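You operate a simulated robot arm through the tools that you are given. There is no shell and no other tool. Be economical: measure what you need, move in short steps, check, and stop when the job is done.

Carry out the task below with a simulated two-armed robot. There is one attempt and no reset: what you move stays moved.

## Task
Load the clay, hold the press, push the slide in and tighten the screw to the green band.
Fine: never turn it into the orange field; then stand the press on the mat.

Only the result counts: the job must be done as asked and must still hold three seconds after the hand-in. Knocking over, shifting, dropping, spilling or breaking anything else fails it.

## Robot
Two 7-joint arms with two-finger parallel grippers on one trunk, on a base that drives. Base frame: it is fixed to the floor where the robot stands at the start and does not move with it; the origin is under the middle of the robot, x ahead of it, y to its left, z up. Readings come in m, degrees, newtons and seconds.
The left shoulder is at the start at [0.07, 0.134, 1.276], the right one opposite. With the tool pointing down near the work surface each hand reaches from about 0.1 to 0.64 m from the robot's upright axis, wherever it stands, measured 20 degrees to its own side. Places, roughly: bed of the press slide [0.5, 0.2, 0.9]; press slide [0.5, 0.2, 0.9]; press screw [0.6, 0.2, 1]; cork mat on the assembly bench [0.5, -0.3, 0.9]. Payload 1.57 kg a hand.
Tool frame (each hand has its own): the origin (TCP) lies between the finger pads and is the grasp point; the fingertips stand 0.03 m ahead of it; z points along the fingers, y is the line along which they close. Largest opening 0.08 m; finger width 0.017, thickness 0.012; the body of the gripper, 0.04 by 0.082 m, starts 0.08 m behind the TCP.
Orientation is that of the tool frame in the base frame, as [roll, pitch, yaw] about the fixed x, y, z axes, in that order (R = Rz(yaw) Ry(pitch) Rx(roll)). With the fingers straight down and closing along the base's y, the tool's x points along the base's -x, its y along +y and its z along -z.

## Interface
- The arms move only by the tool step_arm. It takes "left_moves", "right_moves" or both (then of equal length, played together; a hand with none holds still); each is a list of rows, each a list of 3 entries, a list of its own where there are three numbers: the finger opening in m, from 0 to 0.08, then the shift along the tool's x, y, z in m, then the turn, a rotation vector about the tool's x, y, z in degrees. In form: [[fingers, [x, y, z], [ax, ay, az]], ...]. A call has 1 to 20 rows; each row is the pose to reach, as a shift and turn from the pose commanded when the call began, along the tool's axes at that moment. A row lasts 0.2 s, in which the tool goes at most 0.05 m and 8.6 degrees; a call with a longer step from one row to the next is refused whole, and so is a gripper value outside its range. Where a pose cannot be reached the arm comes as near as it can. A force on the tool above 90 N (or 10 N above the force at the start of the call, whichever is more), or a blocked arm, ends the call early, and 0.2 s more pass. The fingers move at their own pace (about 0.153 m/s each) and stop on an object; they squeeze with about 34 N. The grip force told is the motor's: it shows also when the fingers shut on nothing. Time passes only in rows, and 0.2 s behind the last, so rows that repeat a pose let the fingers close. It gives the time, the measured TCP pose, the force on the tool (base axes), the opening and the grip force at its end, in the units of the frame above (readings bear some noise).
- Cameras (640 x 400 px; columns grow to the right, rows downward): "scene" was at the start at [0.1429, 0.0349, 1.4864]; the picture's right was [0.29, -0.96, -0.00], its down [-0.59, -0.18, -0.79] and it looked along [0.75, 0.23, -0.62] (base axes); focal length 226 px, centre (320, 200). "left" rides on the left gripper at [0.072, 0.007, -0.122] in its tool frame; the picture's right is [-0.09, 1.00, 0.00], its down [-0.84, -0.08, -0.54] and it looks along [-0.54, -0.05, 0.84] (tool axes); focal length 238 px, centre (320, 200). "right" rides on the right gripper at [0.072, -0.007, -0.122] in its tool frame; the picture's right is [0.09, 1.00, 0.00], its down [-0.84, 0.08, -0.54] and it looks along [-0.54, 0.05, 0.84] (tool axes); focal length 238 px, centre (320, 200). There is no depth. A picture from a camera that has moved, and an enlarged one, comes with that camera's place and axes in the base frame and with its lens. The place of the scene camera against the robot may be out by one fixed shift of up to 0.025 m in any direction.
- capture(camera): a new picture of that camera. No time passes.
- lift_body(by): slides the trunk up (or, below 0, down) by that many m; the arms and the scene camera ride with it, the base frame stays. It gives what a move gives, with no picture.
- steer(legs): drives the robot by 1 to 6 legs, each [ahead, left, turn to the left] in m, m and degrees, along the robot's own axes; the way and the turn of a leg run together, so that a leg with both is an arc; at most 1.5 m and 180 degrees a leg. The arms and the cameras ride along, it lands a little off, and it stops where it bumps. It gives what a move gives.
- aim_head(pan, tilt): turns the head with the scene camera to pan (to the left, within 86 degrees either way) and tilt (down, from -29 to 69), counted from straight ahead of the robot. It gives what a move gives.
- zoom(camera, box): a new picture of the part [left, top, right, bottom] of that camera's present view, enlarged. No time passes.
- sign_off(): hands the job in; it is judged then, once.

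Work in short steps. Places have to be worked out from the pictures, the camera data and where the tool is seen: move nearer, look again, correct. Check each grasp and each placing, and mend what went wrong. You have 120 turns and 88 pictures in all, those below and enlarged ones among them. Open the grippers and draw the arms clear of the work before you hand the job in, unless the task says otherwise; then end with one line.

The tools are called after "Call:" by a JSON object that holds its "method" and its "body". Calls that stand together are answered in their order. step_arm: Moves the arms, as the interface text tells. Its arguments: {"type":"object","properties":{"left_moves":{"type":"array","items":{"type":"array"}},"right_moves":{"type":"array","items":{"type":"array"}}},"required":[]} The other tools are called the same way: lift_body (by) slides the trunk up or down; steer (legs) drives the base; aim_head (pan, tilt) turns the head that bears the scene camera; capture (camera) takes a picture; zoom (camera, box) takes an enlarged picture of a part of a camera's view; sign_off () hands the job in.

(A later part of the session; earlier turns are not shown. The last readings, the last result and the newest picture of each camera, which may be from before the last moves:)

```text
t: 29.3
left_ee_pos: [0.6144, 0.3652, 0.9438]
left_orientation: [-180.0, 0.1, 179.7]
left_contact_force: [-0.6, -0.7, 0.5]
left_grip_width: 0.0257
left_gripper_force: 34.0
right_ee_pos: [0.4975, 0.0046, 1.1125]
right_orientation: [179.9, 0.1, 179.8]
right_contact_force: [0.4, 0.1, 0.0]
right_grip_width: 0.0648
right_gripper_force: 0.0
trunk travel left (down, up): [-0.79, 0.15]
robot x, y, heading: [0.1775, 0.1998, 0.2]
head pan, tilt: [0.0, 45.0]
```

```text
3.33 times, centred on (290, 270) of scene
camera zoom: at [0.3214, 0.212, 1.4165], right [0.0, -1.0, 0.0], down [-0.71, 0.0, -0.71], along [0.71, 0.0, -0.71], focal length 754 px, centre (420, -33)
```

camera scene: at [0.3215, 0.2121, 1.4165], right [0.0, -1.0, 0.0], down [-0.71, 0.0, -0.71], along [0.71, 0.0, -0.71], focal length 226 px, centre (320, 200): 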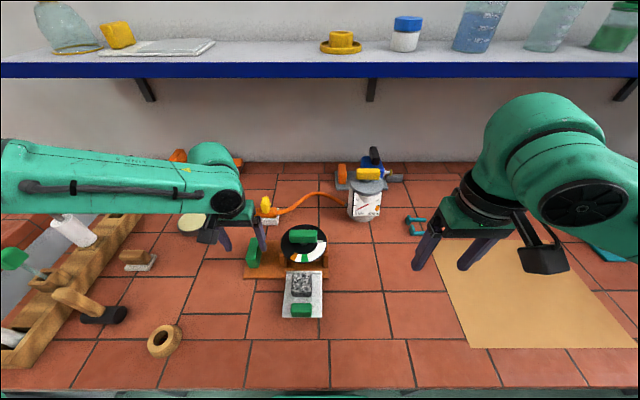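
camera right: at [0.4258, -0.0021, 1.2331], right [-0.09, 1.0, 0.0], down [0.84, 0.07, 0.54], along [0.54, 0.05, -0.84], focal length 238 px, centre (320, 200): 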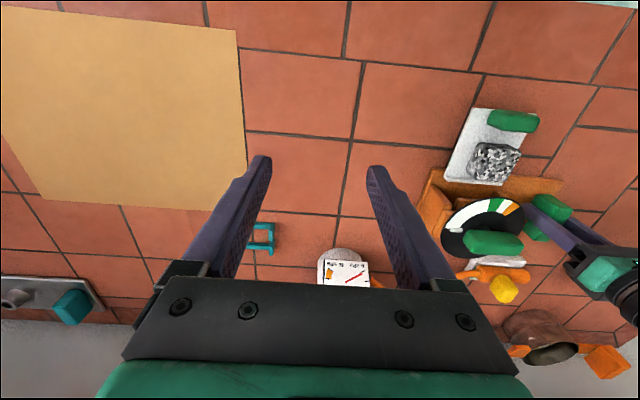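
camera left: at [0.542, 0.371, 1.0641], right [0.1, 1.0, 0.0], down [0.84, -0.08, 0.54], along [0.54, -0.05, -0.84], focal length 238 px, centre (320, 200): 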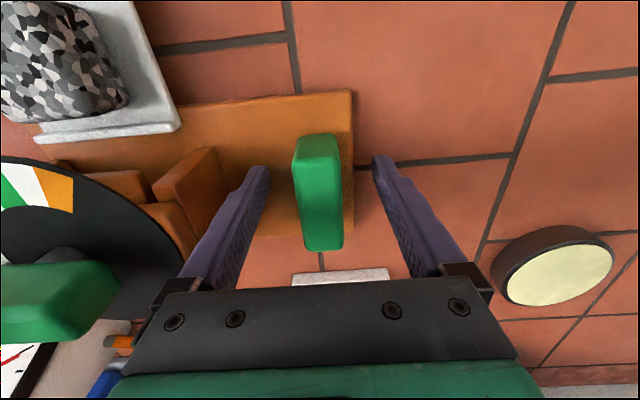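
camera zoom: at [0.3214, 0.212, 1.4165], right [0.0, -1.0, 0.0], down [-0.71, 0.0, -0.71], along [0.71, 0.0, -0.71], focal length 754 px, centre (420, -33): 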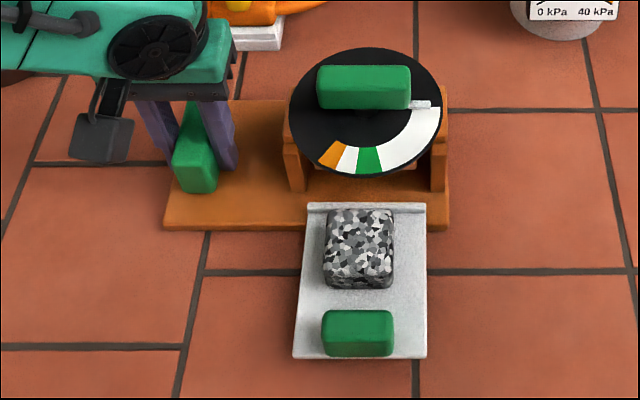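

The grip is held (0.0257 wide, 34 N), and the pointer on the screw knob points to −y with green about 85° clockwise of it. The slide's handle is at about (0.485, 0.243), so I bring the right hand, closed, to behind it at z≈1.03 first.

Call:
{"method": "step_arm", "body": {"right_moves": [[0.04, [0.015, 0.03, 0], [0, 0, 0]], [0.02, [0.03, 0.065, 0], [0, 0, 0]], [0.0, [0.045, 0.1, 0], [0, 0, 0]], [0.0, [0.055, 0.14, 0.0], [0, 0, 0]], [0.0, [0.057, 0.18, 0.0], [0, 0, 0]], [0.0, [0.057, 0.21, 0.02], [0, 0, 0]], [0.0, [0.057, 0.238, 0.05], [0, 0, 0]], [0.0, [0.057, 0.238, 0.08], [0, 0, 0]], [0.0, [0.057, 0.238, 0.08], [0, 0, 0]]]}}

Call:
{"method": "capture", "body": {"camera": "right"}}

```text
t: 31.3
left_ee_pos: [0.6132, 0.3663, 0.9435]
left_orientation: [-179.8, 0.1, 179.8]
left_contact_force: [1.7, 0.6, 1.0]
left_grip_width: 0.0259
left_gripper_force: 33.3
right_ee_pos: [0.445, 0.2414, 1.031]
right_orientation: [179.9, 0.0, 179.8]
right_contact_force: [0.1, 0.3, 0.4]
right_grip_width: 0.0
right_gripper_force: 21.4
right hand out of reach, approached as far as the arm can: row 1, 2, 3
trunk travel left (down, up): [-0.79, 0.15]
robot x, y, heading: [0.1813, 0.2011, -0.5]
head pan, tilt: [0.0, 45.0]
```

```text
51 pictures are left
camera right: at [0.3717, 0.2353, 1.1525], right [-0.09, 1.0, 0.0], down [0.84, 0.07, 0.54], along [0.54, 0.05, -0.84], focal length 238 px, centre (320, 200)
```

right: 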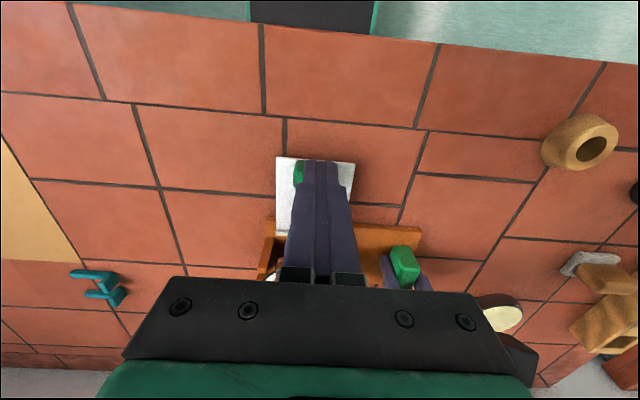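

Finger tips are behind the tray's near edge (x≈0.472). I lower to z 0.948 and begin pushing forward slowly.

Call:
{"method": "step_arm", "body": {"right_moves": [[0, [0, 0.003, 0.04], [0, 0, 0]], [0, [0, 0.003, 0.07], [0, 0, 0]], [0, [0, 0.003, 0.083], [0, 0, 0]], [0, [0, 0.003, 0.083], [0, 0, 0]], [0, [-0.012, 0.003, 0.083], [0, 0, 0]], [0, [-0.022, 0.003, 0.083], [0, 0, 0]], [0, [-0.032, 0.003, 0.083], [0, 0, 0]], [0, [-0.042, 0.003, 0.083], [0, 0, 0]], [0, [-0.042, 0.003, 0.083], [0, 0, 0]]]}}

Call:
{"method": "capture", "body": {"camera": "left"}}

Call:
{"method": "capture", "body": {"camera": "right"}}

```text
t: 33.3
left_ee_pos: [0.6143, 0.3651, 0.9428]
left_orientation: [-179.9, 0.2, 179.7]
left_contact_force: [1.5, 0.0, 0.0]
left_grip_width: 0.0259
left_gripper_force: 34.3
right_ee_pos: [0.4854, 0.2454, 0.9509]
right_orientation: [-180.0, 0.0, 179.8]
right_contact_force: [-0.5, 0.2, -0.8]
right_grip_width: 0.0
right_gripper_force: 21.0
trunk travel left (down, up): [-0.79, 0.15]
robot x, y, heading: [0.1855, 0.202, -0.1]
head pan, tilt: [0.0, 45.0]
```

```text
50 pictures are left
camera left: at [0.5427, 0.3711, 1.0642], right [0.1, 1.0, 0.0], down [0.84, -0.08, 0.54], along [0.54, -0.05, -0.84], focal length 238 px, centre (320, 200)
```

left: 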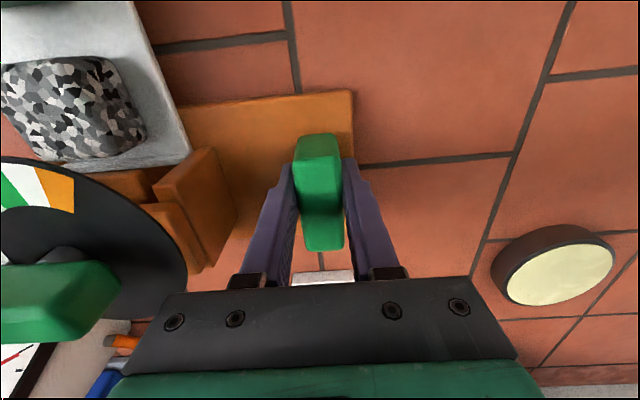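

```text
49 pictures are left
camera right: at [0.4126, 0.2387, 1.0709], right [-0.09, 1.0, 0.0], down [0.84, 0.07, 0.54], along [0.54, 0.05, -0.84], focal length 238 px, centre (320, 200)
```

right: 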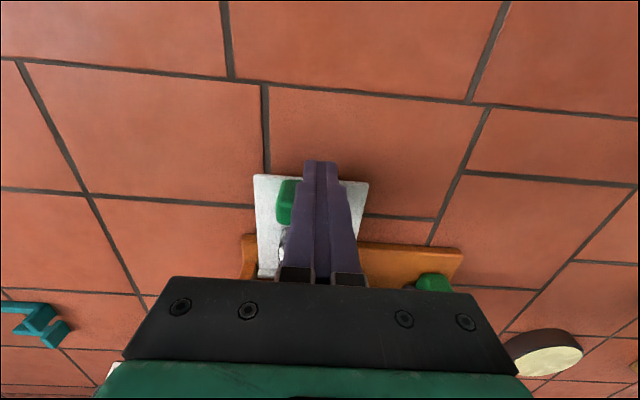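

The slide moves freely with the clay on it and is about to pass between the walls. I go on pushing in 0.01 m steps, trimmed slightly to −y to stay centred on the handle.

Call:
{"method": "step_arm", "body": {"right_moves": [[0, [-0.008, -0.001, 0], [0, 0, 0]], [0, [-0.016, -0.002, 0], [0, 0, 0]], [0, [-0.024, -0.003, 0], [0, 0, 0]], [0, [-0.032, -0.003, 0], [0, 0, 0]], [0, [-0.032, -0.003, 0], [0, 0, 0]]]}}

Call:
{"method": "capture", "body": {"camera": "right"}}

Call:
{"method": "zoom", "body": {"camera": "scene", "box": [230, 210, 350, 330]}}

```text
t: 34.5
left_ee_pos: [0.6144, 0.3656, 0.9432]
left_orientation: [-179.9, 0.0, 179.7]
left_contact_force: [1.3, 0.3, -0.4]
left_grip_width: 0.0253
left_gripper_force: 34.4
right_ee_pos: [0.5165, 0.2423, 0.9485]
right_orientation: [179.9, -0.1, 179.7]
right_contact_force: [0.0, 0.4, -0.3]
right_grip_width: 0.0
right_gripper_force: 20.9
trunk travel left (down, up): [-0.79, 0.15]
robot x, y, heading: [0.1805, 0.2043, -0.3]
head pan, tilt: [0.0, 45.0]
```

```text
48 pictures are left
camera right: at [0.4445, 0.2357, 1.0695], right [-0.09, 1.0, 0.0], down [0.84, 0.07, 0.54], along [0.54, 0.05, -0.84], focal length 238 px, centre (320, 200)
```

right: 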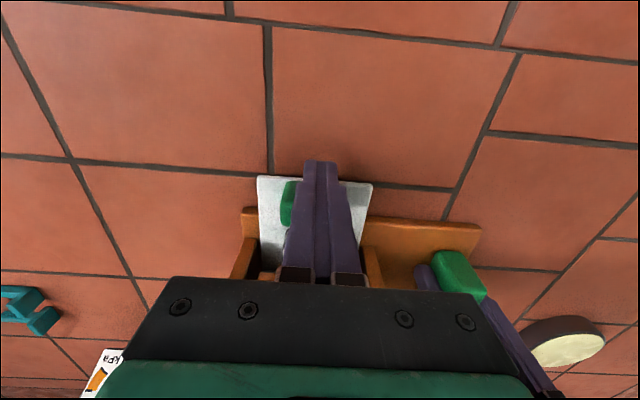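

```text
3.33 times, centred on (290, 270) of scene
camera zoom: at [0.3219, 0.2122, 1.4165], right [0.0, -1.0, 0.0], down [-0.71, 0.0, -0.71], along [0.71, 0.0, -0.71], focal length 754 px, centre (420, -33)
```

zoom: 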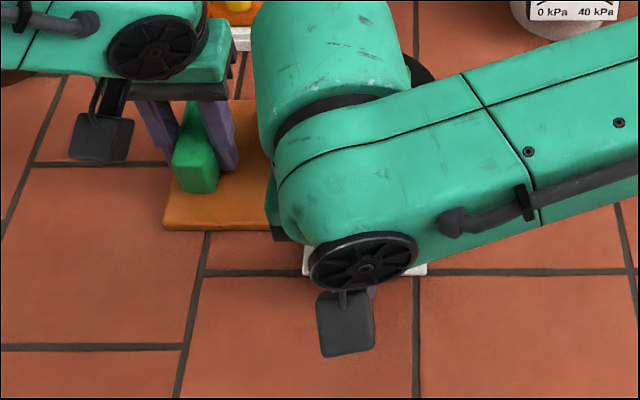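

The tray is between the walls, having travelled about 0.053 m. I push on in small steps until it seats (force rises).

Call:
{"method": "step_arm", "body": {"right_moves": [[0, [-0.008, -0.001, 0], [0, 0, 0]], [0, [-0.016, -0.001, 0], [0, 0, 0]], [0, [-0.024, -0.001, 0], [0, 0, 0]], [0, [-0.03, -0.001, 0], [0, 0, 0]], [0, [-0.035, -0.001, 0], [0, 0, 0]], [0, [-0.035, -0.001, 0], [0, 0, 0]]]}}

Call:
{"method": "capture", "body": {"camera": "right"}}

Call:
{"method": "capture", "body": {"camera": "left"}}

```text
t: 35.9
left_ee_pos: [0.6137, 0.3661, 0.9435]
left_orientation: [179.9, 0.2, 179.8]
left_contact_force: [10.1, 3.6, -0.6]
left_grip_width: 0.0257
left_gripper_force: 34.0
right_ee_pos: [0.5512, 0.2417, 0.9487]
right_orientation: [-179.9, -0.1, 179.9]
right_contact_force: [-11.5, -4.6, 2.2]
right_grip_width: 0.0
right_gripper_force: 21.4
trunk travel left (down, up): [-0.79, 0.15]
robot x, y, heading: [0.1809, 0.2001, -0.5]
head pan, tilt: [0.0, 45.0]
```

```text
46 pictures are left
camera right: at [0.4786, 0.2359, 1.0701], right [-0.09, 1.0, 0.0], down [0.84, 0.08, 0.54], along [0.54, 0.05, -0.84], focal length 238 px, centre (320, 200)
```

right: 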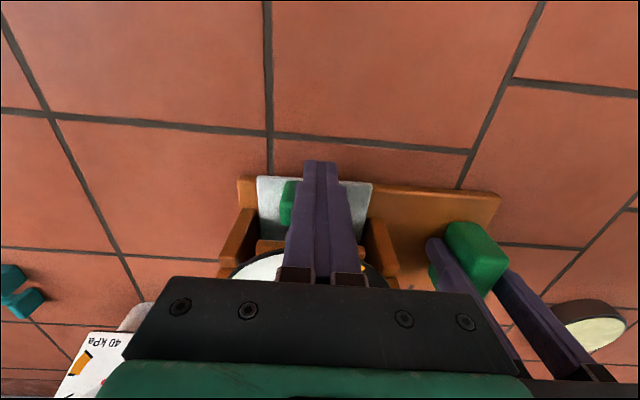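

```text
45 pictures are left
camera left: at [0.5425, 0.3715, 1.0644], right [0.09, 1.0, 0.0], down [0.84, -0.08, 0.54], along [0.54, -0.05, -0.84], focal length 238 px, centre (320, 200)
```

left: 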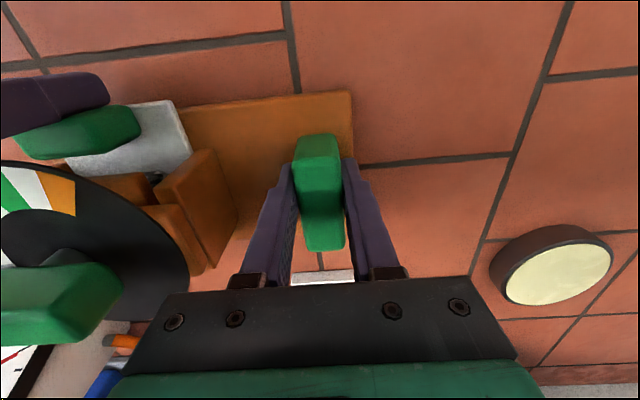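

Force rose to 11 N with the tray's near edge flush with the plate edge, so it is probably at the stop. I push 4 mm further to confirm it's seated, then back off.

Call:
{"method": "step_arm", "body": {"right_moves": [[0, [-0.002, 0, 0], [0, 0, 0]], [0, [-0.004, 0, 0], [0, 0, 0]], [0, [-0.004, 0, 0], [0, 0, 0]]]}}

```text
t: 36.7
left_ee_pos: [0.6133, 0.3671, 0.9434]
left_orientation: [-180.0, 0.1, 179.8]
left_contact_force: [8.8, 5.2, -0.1]
left_grip_width: 0.0267
left_gripper_force: 33.7
right_ee_pos: [0.5548, 0.2416, 0.9478]
right_orientation: [-179.9, -0.1, 179.8]
right_contact_force: [-9.9, -5.2, -0.7]
right_grip_width: 0.0
right_gripper_force: 21.8
trunk travel left (down, up): [-0.79, 0.15]
robot x, y, heading: [0.1793, 0.2006, -0.3]
head pan, tilt: [0.0, 45.0]
```

It still moved 3.6 mm at constant force, so either the slide is rubbing or the press is yawing. I look.

Call:
{"method": "zoom", "body": {"camera": "right", "box": [200, 140, 520, 300]}}

Call:
{"method": "zoom", "body": {"camera": "left", "box": [0, 60, 380, 290]}}

```text
2.00 times, centred on (360, 220) of right
camera zoom: at [0.4824, 0.2356, 1.07], right [-0.09, 1.0, 0.0], down [0.84, 0.08, 0.54], along [0.54, 0.05, -0.84], focal length 477 px, centre (240, 160)
```

zoom: 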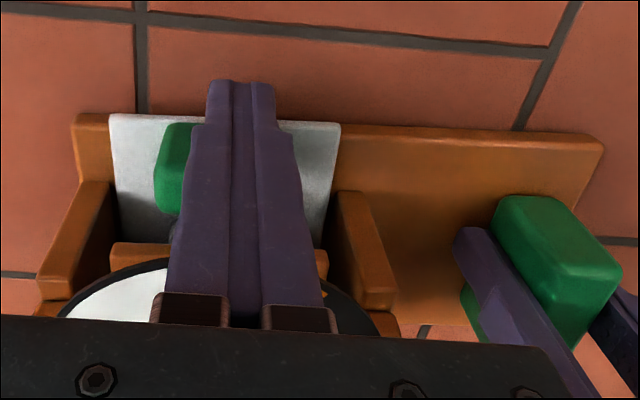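

```text
1.68 times, centred on (190, 175) of left
camera zoom: at [0.5426, 0.3712, 1.0642], right [0.1, 1.0, 0.0], down [0.84, -0.08, 0.54], along [0.54, -0.05, -0.84], focal length 401 px, centre (539, 242)
```

zoom: 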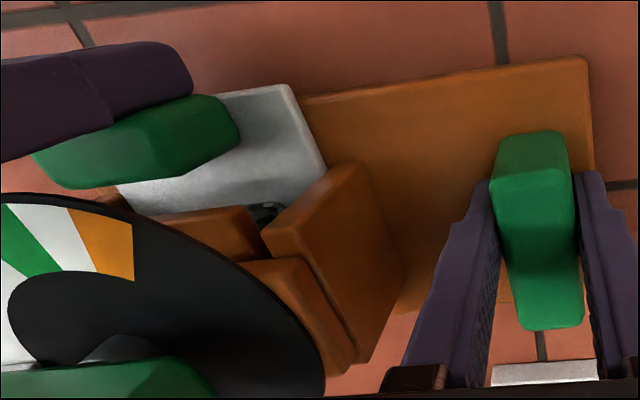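

The press has not yawed; the slide is simply rubbing and is now about flush. I push up to 8 mm more to find a firm stop.

Call:
{"method": "step_arm", "body": {"right_moves": [[0, [-0.002, -0.001, 0], [0, 0, 0]], [0, [-0.004, -0.001, 0], [0, 0, 0]], [0, [-0.006, -0.001, 0], [0, 0, 0]], [0, [-0.008, -0.001, 0], [0, 0, 0]], [0, [-0.008, -0.001, 0], [0, 0, 0]]]}}

Call:
{"method": "zoom", "body": {"camera": "right", "box": [200, 140, 520, 300]}}

```text
t: 37.9
left_ee_pos: [0.6139, 0.3663, 0.9426]
left_orientation: [179.9, 0.1, 179.8]
left_contact_force: [9.4, 1.7, -1.0]
left_grip_width: 0.0276
left_gripper_force: 34.3
right_ee_pos: [0.5627, 0.2393, 0.9497]
right_orientation: [-180.0, 0.0, 179.9]
right_contact_force: [-10.8, -1.4, 5.8]
right_grip_width: 0.0001
right_gripper_force: 21.2
trunk travel left (down, up): [-0.79, 0.15]
robot x, y, heading: [0.1816, 0.2057, -0.3]
head pan, tilt: [0.0, 45.0]
```

```text
2.00 times, centred on (360, 220) of right
camera zoom: at [0.4903, 0.2329, 1.0703], right [-0.09, 1.0, 0.0], down [0.84, 0.07, 0.54], along [0.54, 0.05, -0.84], focal length 477 px, centre (240, 160)
```

zoom: 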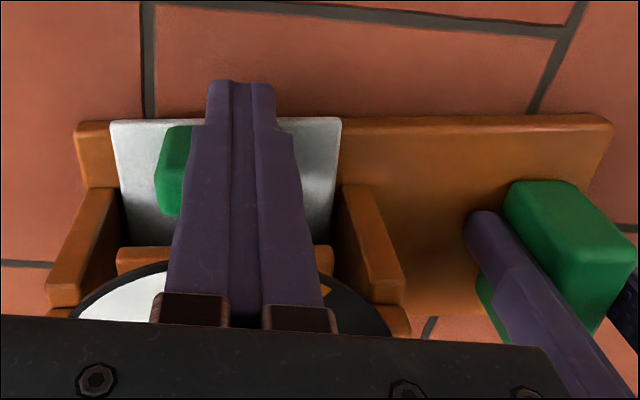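

Now the slide is at its stop: pushing yawed the whole press about 3°. I back the right hand off and rise to look at the dial.

Call:
{"method": "step_arm", "body": {"right_moves": [[0, [0.012, 0, 0], [0, 0, 0]], [0, [0.04, 0, 0], [0, 0, 0]], [0, [0.06, 0, -0.03], [0, 0, 0]], [0, [0.08, 0, -0.07], [0, 0, 0]], [0, [0.1, -0.02, -0.11], [0, 0, 0]], [0, [0.1, -0.06, -0.13], [0, 0, 0]], [0, [0.1, -0.09, -0.15], [0, 0, 0]], [0, [0.1, -0.12, -0.16], [0, 0, 0]], [0, [0.1, -0.12, -0.16], [0, 0, 0]]]}}

Call:
{"method": "zoom", "body": {"camera": "scene", "box": [230, 210, 350, 330]}}

Call:
{"method": "capture", "body": {"camera": "right"}}

```text
t: 39.9
left_ee_pos: [0.6127, 0.3648, 0.9429]
left_orientation: [-179.9, 0.0, 179.7]
left_contact_force: [-0.7, 0.0, -0.1]
left_grip_width: 0.0262
left_gripper_force: 34.5
right_ee_pos: [0.464, 0.1416, 1.1014]
right_orientation: [-180.0, -0.2, 179.7]
right_contact_force: [-0.4, 0.3, -0.4]
right_grip_width: 0.0
right_gripper_force: 21.6
right hand out of reach, approached as far as the arm can: row 8, 9
trunk travel left (down, up): [-0.79, 0.15]
robot x, y, heading: [0.1788, 0.2069, -0.3]
head pan, tilt: [0.0, 45.0]
```

```text
3.33 times, centred on (290, 270) of scene
camera zoom: at [0.3215, 0.2122, 1.4165], right [0.0, -1.0, 0.0], down [-0.71, 0.0, -0.71], along [0.71, 0.0, -0.71], focal length 754 px, centre (420, -33)
```

zoom: 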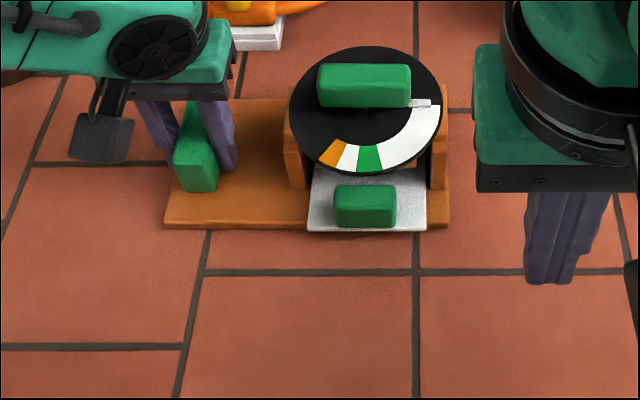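

```text
40 pictures are left
camera right: at [0.3912, 0.135, 1.2225], right [-0.09, 1.0, 0.0], down [0.84, 0.07, 0.54], along [0.54, 0.05, -0.84], focal length 238 px, centre (320, 200)
```

right: 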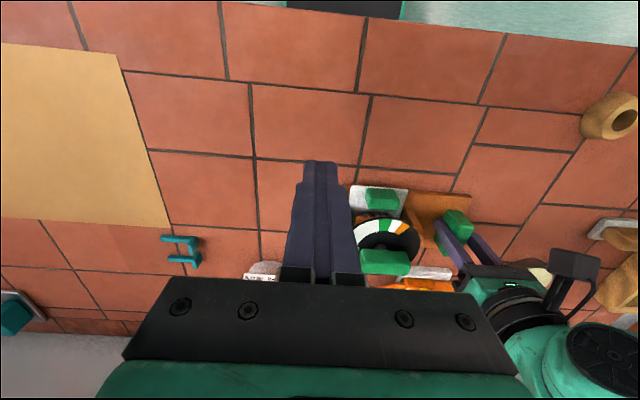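

The slide is in, flush with the plate. Next I turn the right hand 90° (yaw 270°) in the clear so its fingers close along x on the knob and the tightening stroke brings the wrist back to neutral.

Call:
{"method": "step_arm", "body": {"right_moves": [[0.04, [-0.02, 0.0, -0.01], [0, 0, -8.2]], [0.08, [-0.04, 0.0, -0.02], [0, 0, -16.4]], [0.08, [-0.06, 0.0, -0.03], [0, 0, -24.6]], [0.08, [-0.08, 0.01, -0.04], [0, 0, -32.8]], [0.08, [-0.086, 0.02, -0.04], [0, 0, -41]], [0.08, [-0.086, 0.02, -0.04], [0, 0, -49.2]], [0.08, [-0.086, 0.02, -0.04], [0, 0, -57.4]], [0.08, [-0.086, 0.02, -0.04], [0, 0, -65.6]], [0.08, [-0.086, 0.02, -0.04], [0, 0, -73.8]], [0.08, [-0.086, 0.02, -0.04], [0, 0, -82]], [0.08, [-0.086, 0.02, -0.04], [0, 0, -90]], [0.08, [-0.086, 0.02, -0.04], [0, 0, -90]]]}}

Call:
{"method": "capture", "body": {"camera": "right"}}

```text
t: 42.5
left_ee_pos: [0.6134, 0.3657, 0.9433]
left_orientation: [-179.9, 0.1, 179.8]
left_contact_force: [0.4, 0.4, 0.4]
left_grip_width: 0.0262
left_gripper_force: 33.9
right_ee_pos: [0.5495, 0.1629, 1.1435]
right_orientation: [180.0, 0.1, -90.0]
right_contact_force: [0.5, 0.4, 0.4]
right_grip_width: 0.08
right_gripper_force: 0.1
trunk travel left (down, up): [-0.79, 0.15]
robot x, y, heading: [0.1762, 0.2032, 0.3]
head pan, tilt: [0.0, 45.0]
```

```text
39 pictures are left
camera right: at [0.5557, 0.0908, 1.2647], right [-1.0, -0.09, 0.0], down [-0.08, 0.84, 0.54], along [-0.05, 0.54, -0.84], focal length 238 px, centre (320, 200)
```

right: 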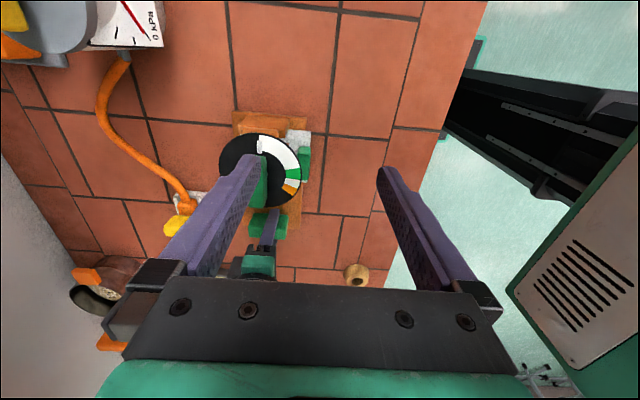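

The turn worked. I move over the knob at about (0.616, 0.241), staying above it for a close look.

Call:
{"method": "step_arm", "body": {"right_moves": [[0.08, [-0.02, -0.02, 0.0], [0, 0, 0]], [0.08, [-0.04, -0.045, 0.0], [0, 0, 0]], [0.08, [-0.065, -0.06, 0.02], [0, 0, 0]], [0.08, [-0.078, -0.0665, 0.04], [0, 0, 0]], [0.08, [-0.078, -0.0665, 0.05], [0, 0, 0]], [0.08, [-0.078, -0.0665, 0.05], [0, 0, 0]]]}}

Call:
{"method": "capture", "body": {"camera": "right"}}

Call:
{"method": "capture", "body": {"camera": "scene"}}

```text
t: 43.9
left_ee_pos: [0.614, 0.3642, 0.9431]
left_orientation: [-179.8, 0.1, 179.7]
left_contact_force: [-0.7, 1.0, -0.6]
left_grip_width: 0.0259
left_gripper_force: 32.9
right_ee_pos: [0.617, 0.2404, 1.0931]
right_orientation: [-180.0, 0.1, -90.1]
right_contact_force: [0.8, 0.0, 0.0]
right_grip_width: 0.08
right_gripper_force: 0.1
trunk travel left (down, up): [-0.79, 0.15]
robot x, y, heading: [0.1778, 0.2017, -0.3]
head pan, tilt: [0.0, 45.0]
```

```text
38 pictures are left
camera right: at [0.6223, 0.1694, 1.2146], right [-1.0, -0.09, 0.0], down [-0.08, 0.84, 0.54], along [-0.05, 0.54, -0.84], focal length 238 px, centre (320, 200)
```

right: 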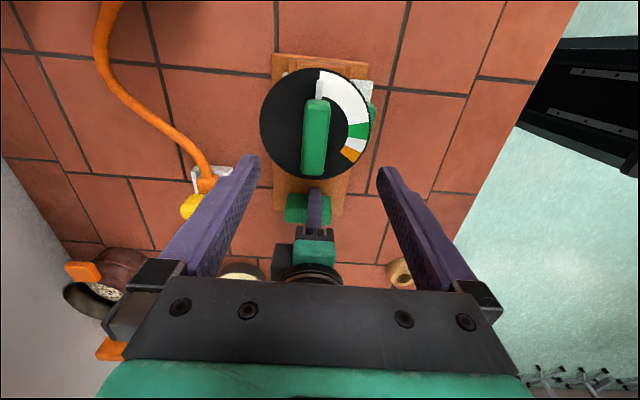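

```text
37 pictures are left
camera scene: at [0.3217, 0.2124, 1.4165], right [0.0, -1.0, 0.0], down [-0.71, 0.0, -0.71], along [0.71, 0.0, -0.71], focal length 226 px, centre (320, 200)
```

scene: 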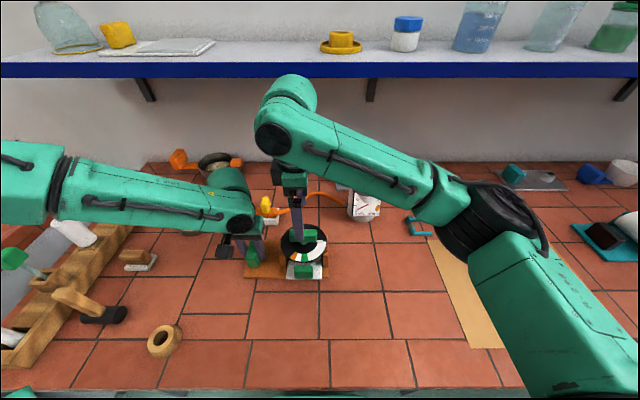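

The knob is centred at about (0.6215, 0.239), its pointer at about 2°, green 80–99°, orange from about 109°, clockwise from −y. I lower onto the knob to z≈1.012 and look before closing.

Call:
{"method": "step_arm", "body": {"right_moves": [[0.06, [0.001, -0.004, 0.0], [0, 0, 0]], [0.06, [0.001, -0.004, 0.03], [0, 0, 0]], [0.06, [0.001, -0.004, 0.06], [0, 0, 0]], [0.06, [0.001, -0.004, 0.075], [0, 0, 0]], [0.06, [0.001, -0.004, 0.081], [0, 0, 0]], [0.06, [0.001, -0.004, 0.081], [0, 0, 0]]]}}

Call:
{"method": "capture", "body": {"camera": "right"}}

Call:
{"method": "zoom", "body": {"camera": "scene", "box": [230, 170, 350, 290]}}

```text
t: 45.3
left_ee_pos: [0.6139, 0.3669, 0.9432]
left_orientation: [-179.9, 0.2, 179.7]
left_contact_force: [0.5, 1.3, 0.8]
left_grip_width: 0.0258
left_gripper_force: 33.6
right_ee_pos: [0.6206, 0.2392, 1.0125]
right_orientation: [179.9, -0.1, -90.2]
right_contact_force: [-0.3, 0.0, 0.3]
right_grip_width: 0.0599
right_gripper_force: 0.1
trunk travel left (down, up): [-0.79, 0.15]
robot x, y, heading: [0.1782, 0.2035, -0.1]
head pan, tilt: [0.0, 45.0]
```

```text
36 pictures are left
camera right: at [0.6263, 0.1675, 1.1341], right [-1.0, -0.09, 0.0], down [-0.07, 0.84, 0.54], along [-0.05, 0.54, -0.84], focal length 238 px, centre (320, 200)
```

right: 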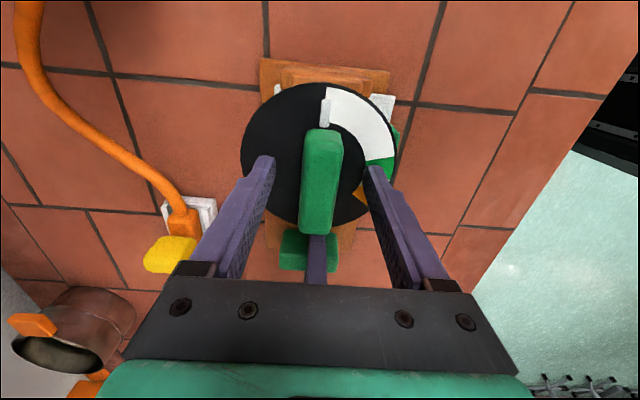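

```text
3.33 times, centred on (290, 230) of scene
camera zoom: at [0.3217, 0.2125, 1.4165], right [0.0, -1.0, 0.0], down [-0.71, 0.0, -0.71], along [0.71, 0.0, -0.71], focal length 754 px, centre (420, 100)
```

zoom: 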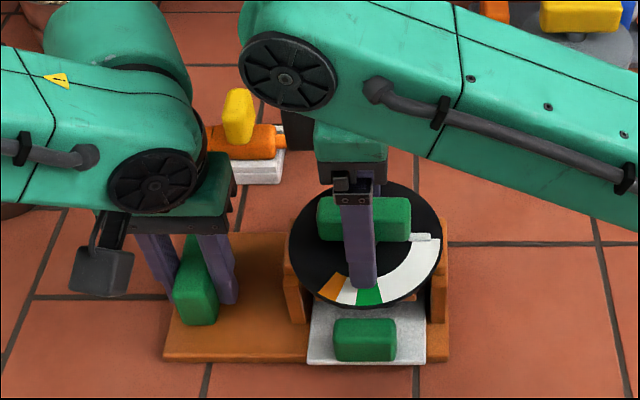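

Fingers straddle the knob, clear of the dial. I close and turn 48° clockwise, then check.

Call:
{"method": "step_arm", "body": {"right_moves": [[0.01, [0, 0, 0], [0, 0, 0]], [0.01, [0, 0, 0], [0, 0, 0]], [0.01, [0, 0, 0], [0, 0, 0]], [0.01, [0, 0, 0], [0, 0, 8]], [0.01, [0, 0, 0], [0, 0, 16]], [0.01, [0, 0, 0], [0, 0, 24]], [0.01, [0, 0, 0], [0, 0, 32]], [0.01, [0, 0, 0], [0, 0, 40]], [0.01, [0, 0, 0], [0, 0, 48]], [0.01, [0, 0, 0], [0, 0, 48]]]}}

Call:
{"method": "capture", "body": {"camera": "right"}}

Call:
{"method": "zoom", "body": {"camera": "scene", "box": [230, 170, 350, 290]}}

```text
t: 47.5
left_ee_pos: [0.6142, 0.3657, 0.9428]
left_orientation: [179.9, 0.0, 179.8]
left_contact_force: [-0.9, 4.2, -4.4]
left_grip_width: 0.0258
left_gripper_force: 33.6
right_ee_pos: [0.62, 0.2386, 1.0141]
right_orientation: [179.9, 0.1, -138.3]
right_contact_force: [6.7, -6.3, 19.1]
right_grip_width: 0.0216
right_gripper_force: 34.0
trunk travel left (down, up): [-0.79, 0.15]
robot x, y, heading: [0.1831, 0.2002, -0.1]
head pan, tilt: [0.0, 45.0]
```

```text
34 pictures are left
camera right: at [0.5699, 0.1867, 1.134], right [-0.73, 0.68, 0.0], down [0.57, 0.61, 0.54], along [0.37, 0.4, -0.84], focal length 238 px, centre (320, 200)
```

right: 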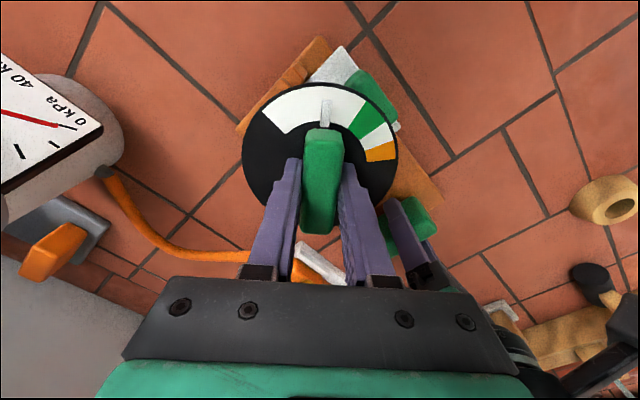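

```text
3.33 times, centred on (290, 230) of scene
camera zoom: at [0.3213, 0.2119, 1.4167], right [0.0, -1.0, 0.0], down [-0.71, 0.0, -0.71], along [0.71, 0.0, -0.71], focal length 754 px, centre (420, 100)
```

zoom: 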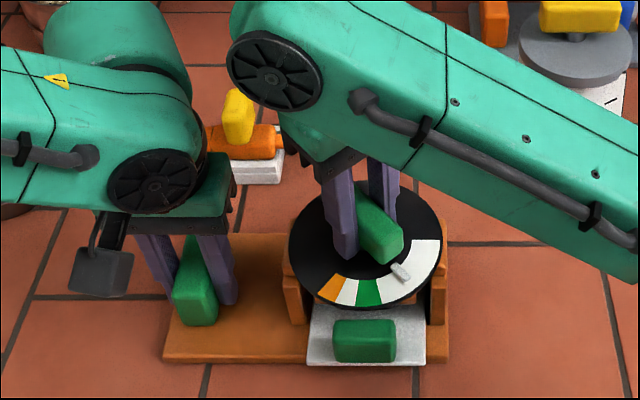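

The pointer follows the knob and is now at about 50°. I turn 32° more and check.

Call:
{"method": "step_arm", "body": {"right_moves": [[0.01, [0, 0, 0], [0, 0, 8]], [0.01, [0, 0, 0], [0, 0, 16]], [0.01, [0, 0, 0], [0, 0, 24]], [0.01, [0, 0, 0], [0, 0, 32]], [0.01, [0, 0, 0], [0, 0, 32]]]}}

Call:
{"method": "zoom", "body": {"camera": "right", "box": [220, 60, 420, 185]}}

Call:
{"method": "zoom", "body": {"camera": "scene", "box": [265, 220, 345, 280]}}

```text
t: 48.7
left_ee_pos: [0.6137, 0.3647, 0.9431]
left_orientation: [-180.0, -0.1, 179.8]
left_contact_force: [-0.9, 6.0, -7.4]
left_grip_width: 0.0258
left_gripper_force: 34.6
right_ee_pos: [0.6203, 0.2402, 1.0131]
right_orientation: [179.9, 0.1, -170.3]
right_contact_force: [5.0, -8.0, 23.3]
right_grip_width: 0.0214
right_gripper_force: 34.8
trunk travel left (down, up): [-0.79, 0.15]
robot x, y, heading: [0.1801, 0.1991, -0.1]
head pan, tilt: [0.0, 45.0]
```

```text
3.20 times, centred on (320, 122) of right
camera zoom: at [0.5492, 0.221, 1.1339], right [-0.26, 0.97, 0.0], down [0.81, 0.22, 0.54], along [0.52, 0.14, -0.84], focal length 763 px, centre (320, 448)
```

zoom: 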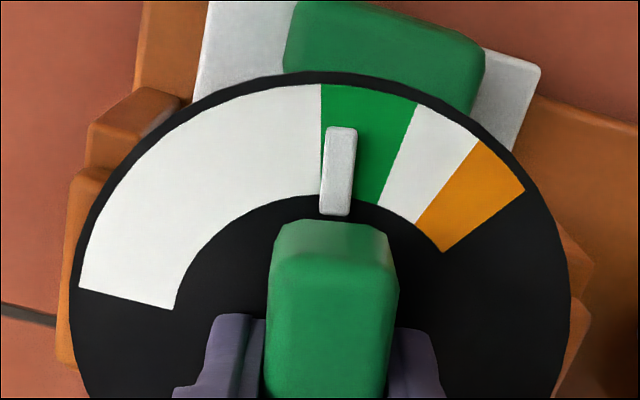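

```text
6.67 times, centred on (305, 250) of scene
camera zoom: at [0.321, 0.212, 1.4166], right [0.0, -1.0, 0.0], down [-0.71, 0.0, -0.71], along [0.71, 0.0, -0.71], focal length 1507 px, centre (420, -133)
```

zoom: 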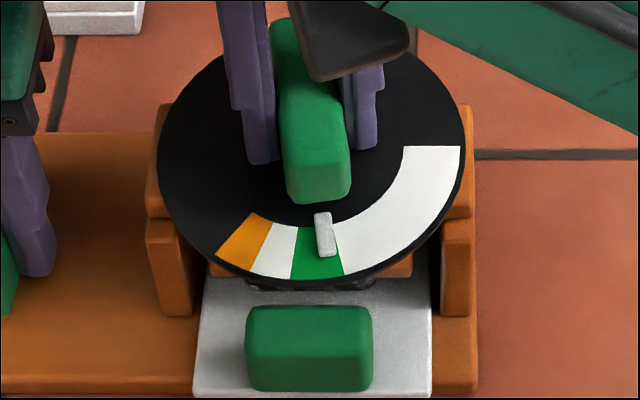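

The pointer is just inside the green's start edge (≈82°). I turn 8° more to its middle.

Call:
{"method": "step_arm", "body": {"right_moves": [[0.01, [0, 0, 0], [0, 0, 4]], [0.01, [0, 0, 0], [0, 0, 8]], [0.01, [0, 0, 0], [0, 0, 8]]]}}

Call:
{"method": "zoom", "body": {"camera": "right", "box": [220, 60, 420, 185]}}

Call:
{"method": "zoom", "body": {"camera": "scene", "box": [265, 220, 345, 280]}}

```text
t: 49.5
left_ee_pos: [0.6121, 0.3661, 0.9433]
left_orientation: [-179.9, 0.1, 179.8]
left_contact_force: [-4.0, 3.1, -4.1]
left_grip_width: 0.0256
left_gripper_force: 34.2
right_ee_pos: [0.6194, 0.2391, 1.0122]
right_orientation: [-179.9, -0.1, -178.2]
right_contact_force: [7.8, -1.5, 17.4]
right_grip_width: 0.0214
right_gripper_force: 32.9
trunk travel left (down, up): [-0.79, 0.15]
robot x, y, heading: [0.1819, 0.2043, -0.2]
head pan, tilt: [0.0, 45.0]
```

```text
3.20 times, centred on (320, 122) of right
camera zoom: at [0.5473, 0.2308, 1.1339], right [-0.12, 0.99, 0.0], down [0.83, 0.1, 0.54], along [0.54, 0.07, -0.84], focal length 763 px, centre (320, 448)
```

zoom: 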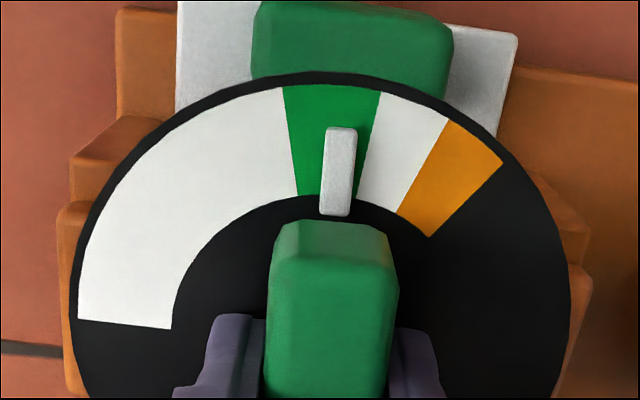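

```text
6.67 times, centred on (305, 250) of scene
camera zoom: at [0.3211, 0.2125, 1.4166], right [0.0, -1.0, 0.0], down [-0.71, 0.0, -0.71], along [0.71, 0.0, -0.71], focal length 1507 px, centre (420, -133)
```

zoom: 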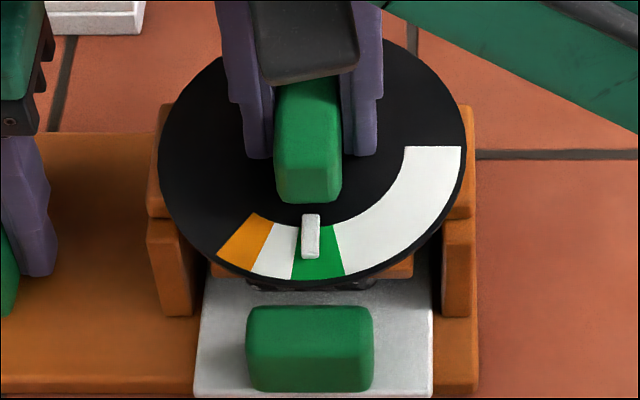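

The pointer sits well inside the green. I release the knob and raise the right hand clear.

Call:
{"method": "step_arm", "body": {"right_moves": [[0.03, [0, 0, 0], [0, 0, 0]], [0.05, [0, 0, 0], [0, 0, 0]], [0.05, [0, 0, -0.03], [0, 0, 0]], [0.05, [0, 0, -0.07], [0, 0, 0]], [0.05, [0, 0, -0.11], [0, 0, 0]], [0.05, [0.02, -0.03, -0.13], [0, 0, 0]], [0.05, [0.02, -0.07, -0.15], [0, 0, 0]], [0.05, [0.02, -0.11, -0.16], [0, 0, 0]], [0.05, [0.02, -0.15, -0.16], [0, 0, 0]], [0.05, [0.02, -0.19, -0.16], [0, 0, 0]], [0.05, [0.02, -0.19, -0.16], [0, 0, 0]]]}}

Call:
{"method": "capture", "body": {"camera": "scene"}}

Call:
{"method": "zoom", "body": {"camera": "scene", "box": [265, 220, 345, 280]}}

```text
t: 51.9
left_ee_pos: [0.6132, 0.3663, 0.9445]
left_orientation: [-179.9, 0.1, 179.7]
left_contact_force: [-0.6, -0.6, 0.1]
left_grip_width: 0.0258
left_gripper_force: 34.5
right_ee_pos: [0.6073, 0.0502, 1.1681]
right_orientation: [-179.9, 0.0, -178.2]
right_contact_force: [0.4, -0.1, 0.2]
right_grip_width: 0.0501
right_gripper_force: 0.1
trunk travel left (down, up): [-0.79, 0.15]
robot x, y, heading: [0.1821, 0.2029, -0.3]
head pan, tilt: [0.0, 45.0]
```

```text
28 pictures are left
camera scene: at [0.3215, 0.2122, 1.4165], right [0.0, -1.0, 0.0], down [-0.71, 0.0, -0.71], along [0.71, 0.0, -0.71], focal length 226 px, centre (320, 200)
```

scene: 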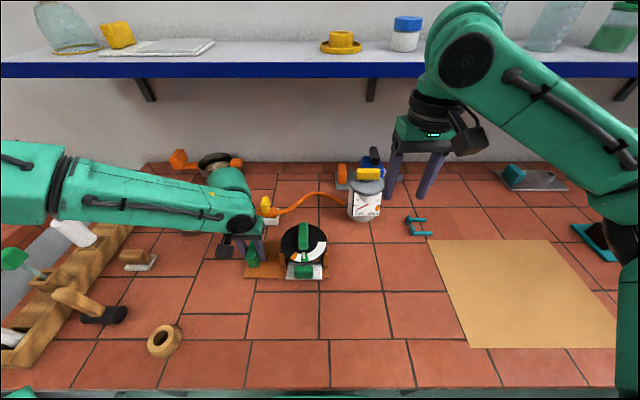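

```text
6.67 times, centred on (305, 250) of scene
camera zoom: at [0.3215, 0.2122, 1.4165], right [0.0, -1.0, 0.0], down [-0.71, 0.0, -0.71], along [0.71, 0.0, -0.71], focal length 1507 px, centre (420, -133)
```

zoom: 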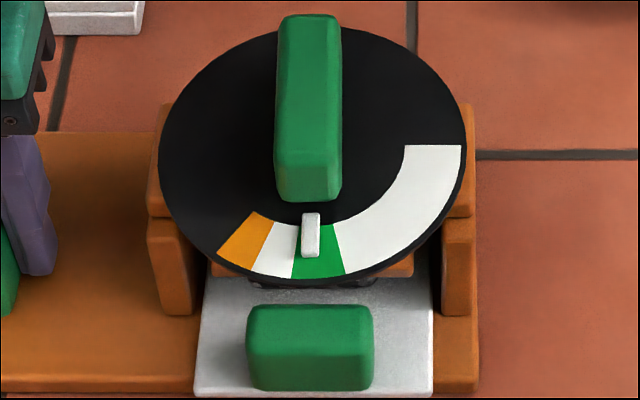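

The reading stays in the green. Now I lift the press slowly with the left hand (0.05 m) while tucking the right hand back, and check for droop or slipping.

Call:
{"method": "step_arm", "body": {"left_moves": [[0.0, [0, 0, -0.008], [0, 0, 0]], [0.0, [0, 0, -0.016], [0, 0, 0]], [0.0, [0, 0, -0.024], [0, 0, 0]], [0.0, [0, 0, -0.032], [0, 0, 0]], [0.0, [0, 0, -0.04], [0, 0, 0]], [0.0, [0, 0, -0.05], [0, 0, 0]], [0.0, [0, 0, -0.05], [0, 0, 0]]], "right_moves": [[0.05, [0.02, -0.01, 0], [0, 0, 0]], [0.05, [0.04, -0.02, 0], [0, 0, 0]], [0.05, [0.06, -0.03, 0], [0, 0, 0]], [0.05, [0.08, -0.03, 0], [0, 0, 0]], [0.05, [0.1, -0.03, 0], [0, 0, 0]], [0.05, [0.12, -0.03, 0], [0, 0, 0]], [0.05, [0.12, -0.03, 0], [0, 0, 0]]]}}

Call:
{"method": "zoom", "body": {"camera": "scene", "box": [220, 180, 380, 300]}}

Call:
{"method": "capture", "body": {"camera": "left"}}

```text
t: 53.5
left_ee_pos: [0.6137, 0.3637, 0.9926]
left_orientation: [-179.9, 0.0, 179.6]
left_contact_force: [0.6, 0.1, -5.8]
left_grip_width: 0.0258
left_gripper_force: 34.3
right_ee_pos: [0.4855, 0.0142, 1.1723]
right_orientation: [180.0, 0.0, -178.2]
right_contact_force: [-0.4, 0.3, 0.6]
right_grip_width: 0.05
right_gripper_force: 0.1
trunk travel left (down, up): [-0.79, 0.15]
robot x, y, heading: [0.1834, 0.1991, -0.2]
head pan, tilt: [0.0, 45.0]
```

```text
3.33 times, centred on (300, 240) of scene
camera zoom: at [0.3227, 0.2123, 1.4164], right [0.0, -1.0, 0.0], down [-0.71, 0.0, -0.71], along [0.71, 0.0, -0.71], focal length 754 px, centre (387, 67)
```

zoom: 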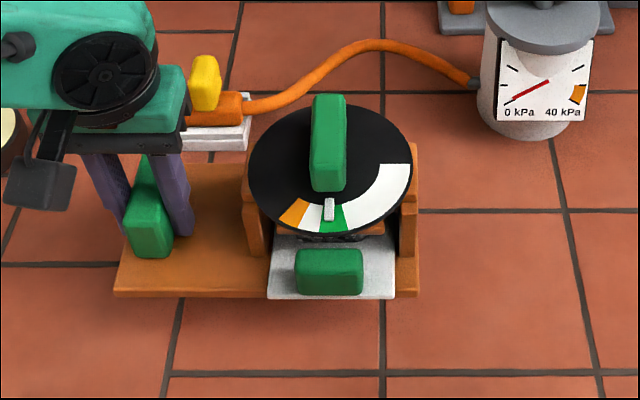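

```text
25 pictures are left
camera left: at [0.5423, 0.37, 1.1136], right [0.1, 1.0, 0.0], down [0.84, -0.08, 0.54], along [0.54, -0.05, -0.84], focal length 238 px, centre (320, 200)
```

left: 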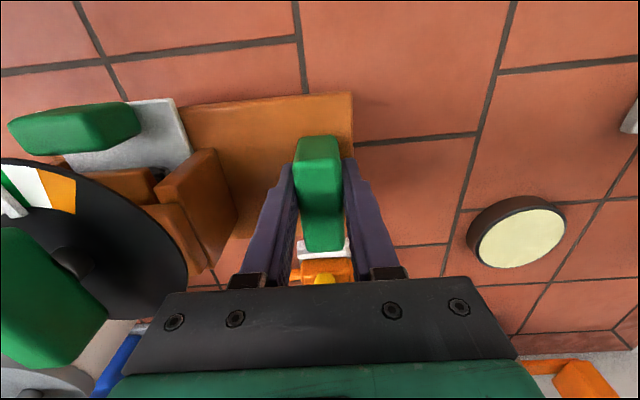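

The press hangs level (about 5.8 N) with slide and pointer unchanged. I back up 0.06 m and drive right in two legs, first 0.28 m, to carry it to the mat.

Call:
{"method": "steer", "body": {"legs": [[-0.06, 0, 0], [0, -0.28, 0]]}}

Call:
{"method": "capture", "body": {"camera": "scene"}}

```text
t: 56.0
left_ee_pos: [0.5545, 0.0808, 0.9935]
left_orientation: [-179.9, 0.0, 179.8]
left_contact_force: [0.7, 1.2, -6.1]
left_grip_width: 0.0258
left_gripper_force: 34.2
right_ee_pos: [0.427, -0.2678, 1.1738]
right_orientation: [-179.9, 0.0, -178.2]
right_contact_force: [0.0, 1.2, -0.8]
right_grip_width: 0.0497
right_gripper_force: 0.0
trunk travel left (down, up): [-0.79, 0.15]
robot x, y, heading: [0.1188, -0.0847, -0.3]
head pan, tilt: [0.0, 45.0]
```

```text
24 pictures are left
camera scene: at [0.2628, -0.0698, 1.4165], right [0.0, -1.0, 0.0], down [-0.71, 0.0, -0.71], along [0.71, 0.0, -0.71], focal length 226 px, centre (320, 200)
```

scene: 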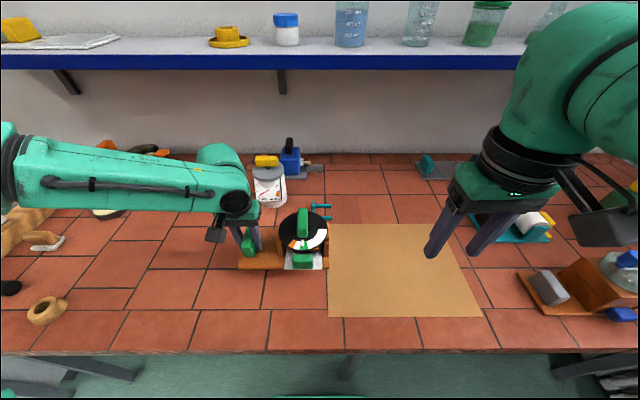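

All good; the mat spans about x 0.43–0.68, y −0.10 to −0.42. I drive another 0.258 m right to bring the press over its middle.

Call:
{"method": "steer", "body": {"legs": [[0, -0.258, 0]]}}

Call:
{"method": "capture", "body": {"camera": "scene"}}

Call:
{"method": "capture", "body": {"camera": "left"}}

```text
t: 57.9
left_ee_pos: [0.5532, -0.1743, 0.9923]
left_orientation: [-179.9, 0.0, 179.7]
left_contact_force: [0.4, -0.9, -5.2]
left_grip_width: 0.0258
left_gripper_force: 34.1
right_ee_pos: [0.4276, -0.523, 1.173]
right_orientation: [-180.0, -0.1, -178.1]
right_contact_force: [0.0, 0.0, 0.2]
right_grip_width: 0.05
right_gripper_force: 0.1
trunk travel left (down, up): [-0.79, 0.15]
robot x, y, heading: [0.1211, -0.3358, -0.2]
head pan, tilt: [0.0, 45.0]
```

```text
23 pictures are left
camera scene: at [0.2619, -0.3262, 1.4164], right [0.0, -1.0, 0.0], down [-0.71, 0.0, -0.71], along [0.71, 0.0, -0.71], focal length 226 px, centre (320, 200)
```

scene: 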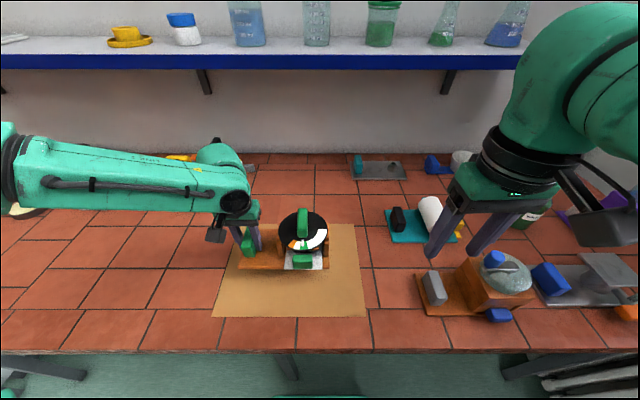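

```text
22 pictures are left
camera left: at [0.4815, -0.1686, 1.1133], right [0.1, 1.0, 0.0], down [0.84, -0.08, 0.54], along [0.54, -0.05, -0.84], focal length 238 px, centre (320, 200)
```

left: 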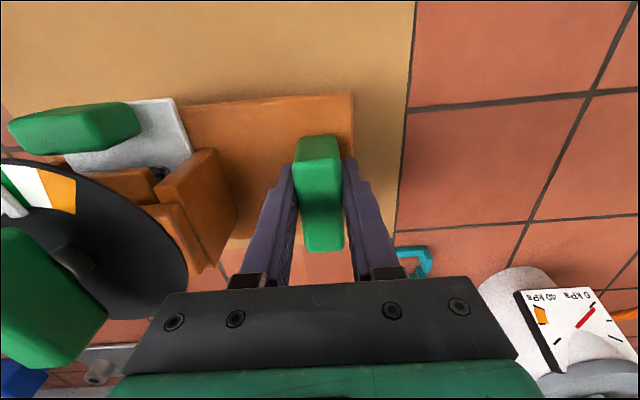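

The press hangs over the mat with margin all round. I lower it by 0.045 m slowly.

Call:
{"method": "step_arm", "body": {"left_moves": [[0.0, [0, 0, 0.012], [0, 0, 0]], [0.0, [0, 0, 0.024], [0, 0, 0]], [0.0, [0, 0, 0.034], [0, 0, 0]], [0.0, [0, 0, 0.04], [0, 0, 0]], [0.0, [0, 0, 0.043], [0, 0, 0]], [0.0, [0, 0, 0.045], [0, 0, 0]], [0.0, [0, 0, 0.045], [0, 0, 0]]]}}

Call:
{"method": "zoom", "body": {"camera": "scene", "box": [200, 190, 380, 325]}}

```text
t: 59.5
left_ee_pos: [0.5524, -0.1764, 0.9473]
left_orientation: [-179.9, 0.1, 179.8]
left_contact_force: [-0.8, 0.1, -5.2]
left_grip_width: 0.0258
left_gripper_force: 34.6
right_ee_pos: [0.4267, -0.5257, 1.1742]
right_orientation: [-180.0, -0.1, -178.1]
right_contact_force: [-0.9, 0.3, -0.2]
right_grip_width: 0.05
right_gripper_force: 0.0
trunk travel left (down, up): [-0.79, 0.15]
robot x, y, heading: [0.1195, -0.3377, -0.2]
head pan, tilt: [0.0, 45.0]
```

```text
2.96 times, centred on (290, 258) of scene
camera zoom: at [0.2619, -0.3282, 1.4164], right [0.0, -1.0, 0.0], down [-0.71, 0.0, -0.71], along [0.71, 0.0, -0.71], focal length 670 px, centre (409, 30)
```

zoom: 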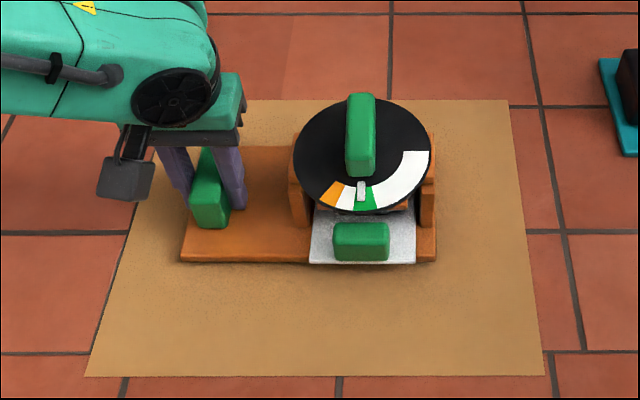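

Still hanging (force −5 N, so not yet down), well inside the mat. I lower in 1.5 mm steps.

Call:
{"method": "step_arm", "body": {"left_moves": [[0.0, [0, 0, 0.0015], [0, 0, 0]], [0.0, [0, 0, 0.003], [0, 0, 0]], [0.0, [0, 0, 0.003], [0, 0, 0]]]}}

```text
t: 60.3
left_ee_pos: [0.5519, -0.1762, 0.9438]
left_orientation: [179.9, 0.1, 179.8]
left_contact_force: [-0.7, 0.7, -5.7]
left_grip_width: 0.0258
left_gripper_force: 33.4
right_ee_pos: [0.4266, -0.5264, 1.1735]
right_orientation: [-179.9, -0.1, -178.1]
right_contact_force: [-0.3, -0.7, -0.1]
right_grip_width: 0.0499
right_gripper_force: 0.1
trunk travel left (down, up): [-0.79, 0.15]
robot x, y, heading: [0.1203, -0.3381, -0.3]
head pan, tilt: [0.0, 45.0]
```

Call:
{"method": "step_arm", "body": {"left_moves": [[0.0, [0, 0, 0.0015], [0, 0, 0]], [0.0, [0, 0, 0.0025], [0, 0, 0]], [0.0, [0, 0, 0.0025], [0, 0, 0]]]}}

Call:
{"method": "zoom", "body": {"camera": "left", "box": [120, 80, 420, 290]}}

```text
t: 61.1
left_ee_pos: [0.5523, -0.1761, 0.9432]
left_orientation: [-179.9, 0.2, 179.8]
left_contact_force: [2.9, 1.7, 5.1]
left_grip_width: 0.026
left_gripper_force: 34.2
right_ee_pos: [0.426, -0.5266, 1.1744]
right_orientation: [-180.0, 0.0, -178.1]
right_contact_force: [0.7, 0.0, 0.5]
right_grip_width: 0.0497
right_gripper_force: 0.0
trunk travel left (down, up): [-0.79, 0.15]
robot x, y, heading: [0.1198, -0.338, -0.3]
head pan, tilt: [0.0, 45.0]
```

```text
1.90 times, centred on (270, 185) of left
camera zoom: at [0.4805, -0.1705, 1.0643], right [0.09, 1.0, 0.0], down [0.83, -0.08, 0.54], along [0.54, -0.05, -0.84], focal length 454 px, centre (415, 229)
```

zoom: 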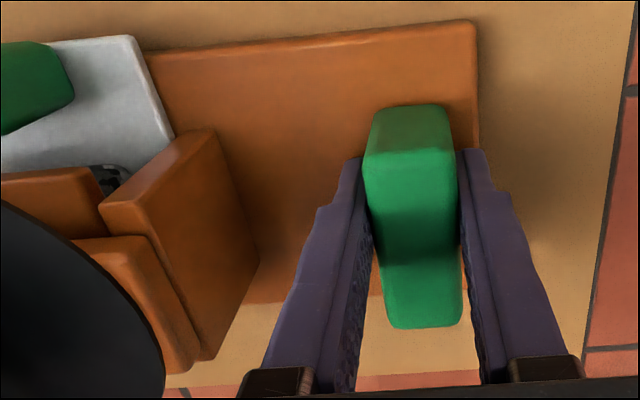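

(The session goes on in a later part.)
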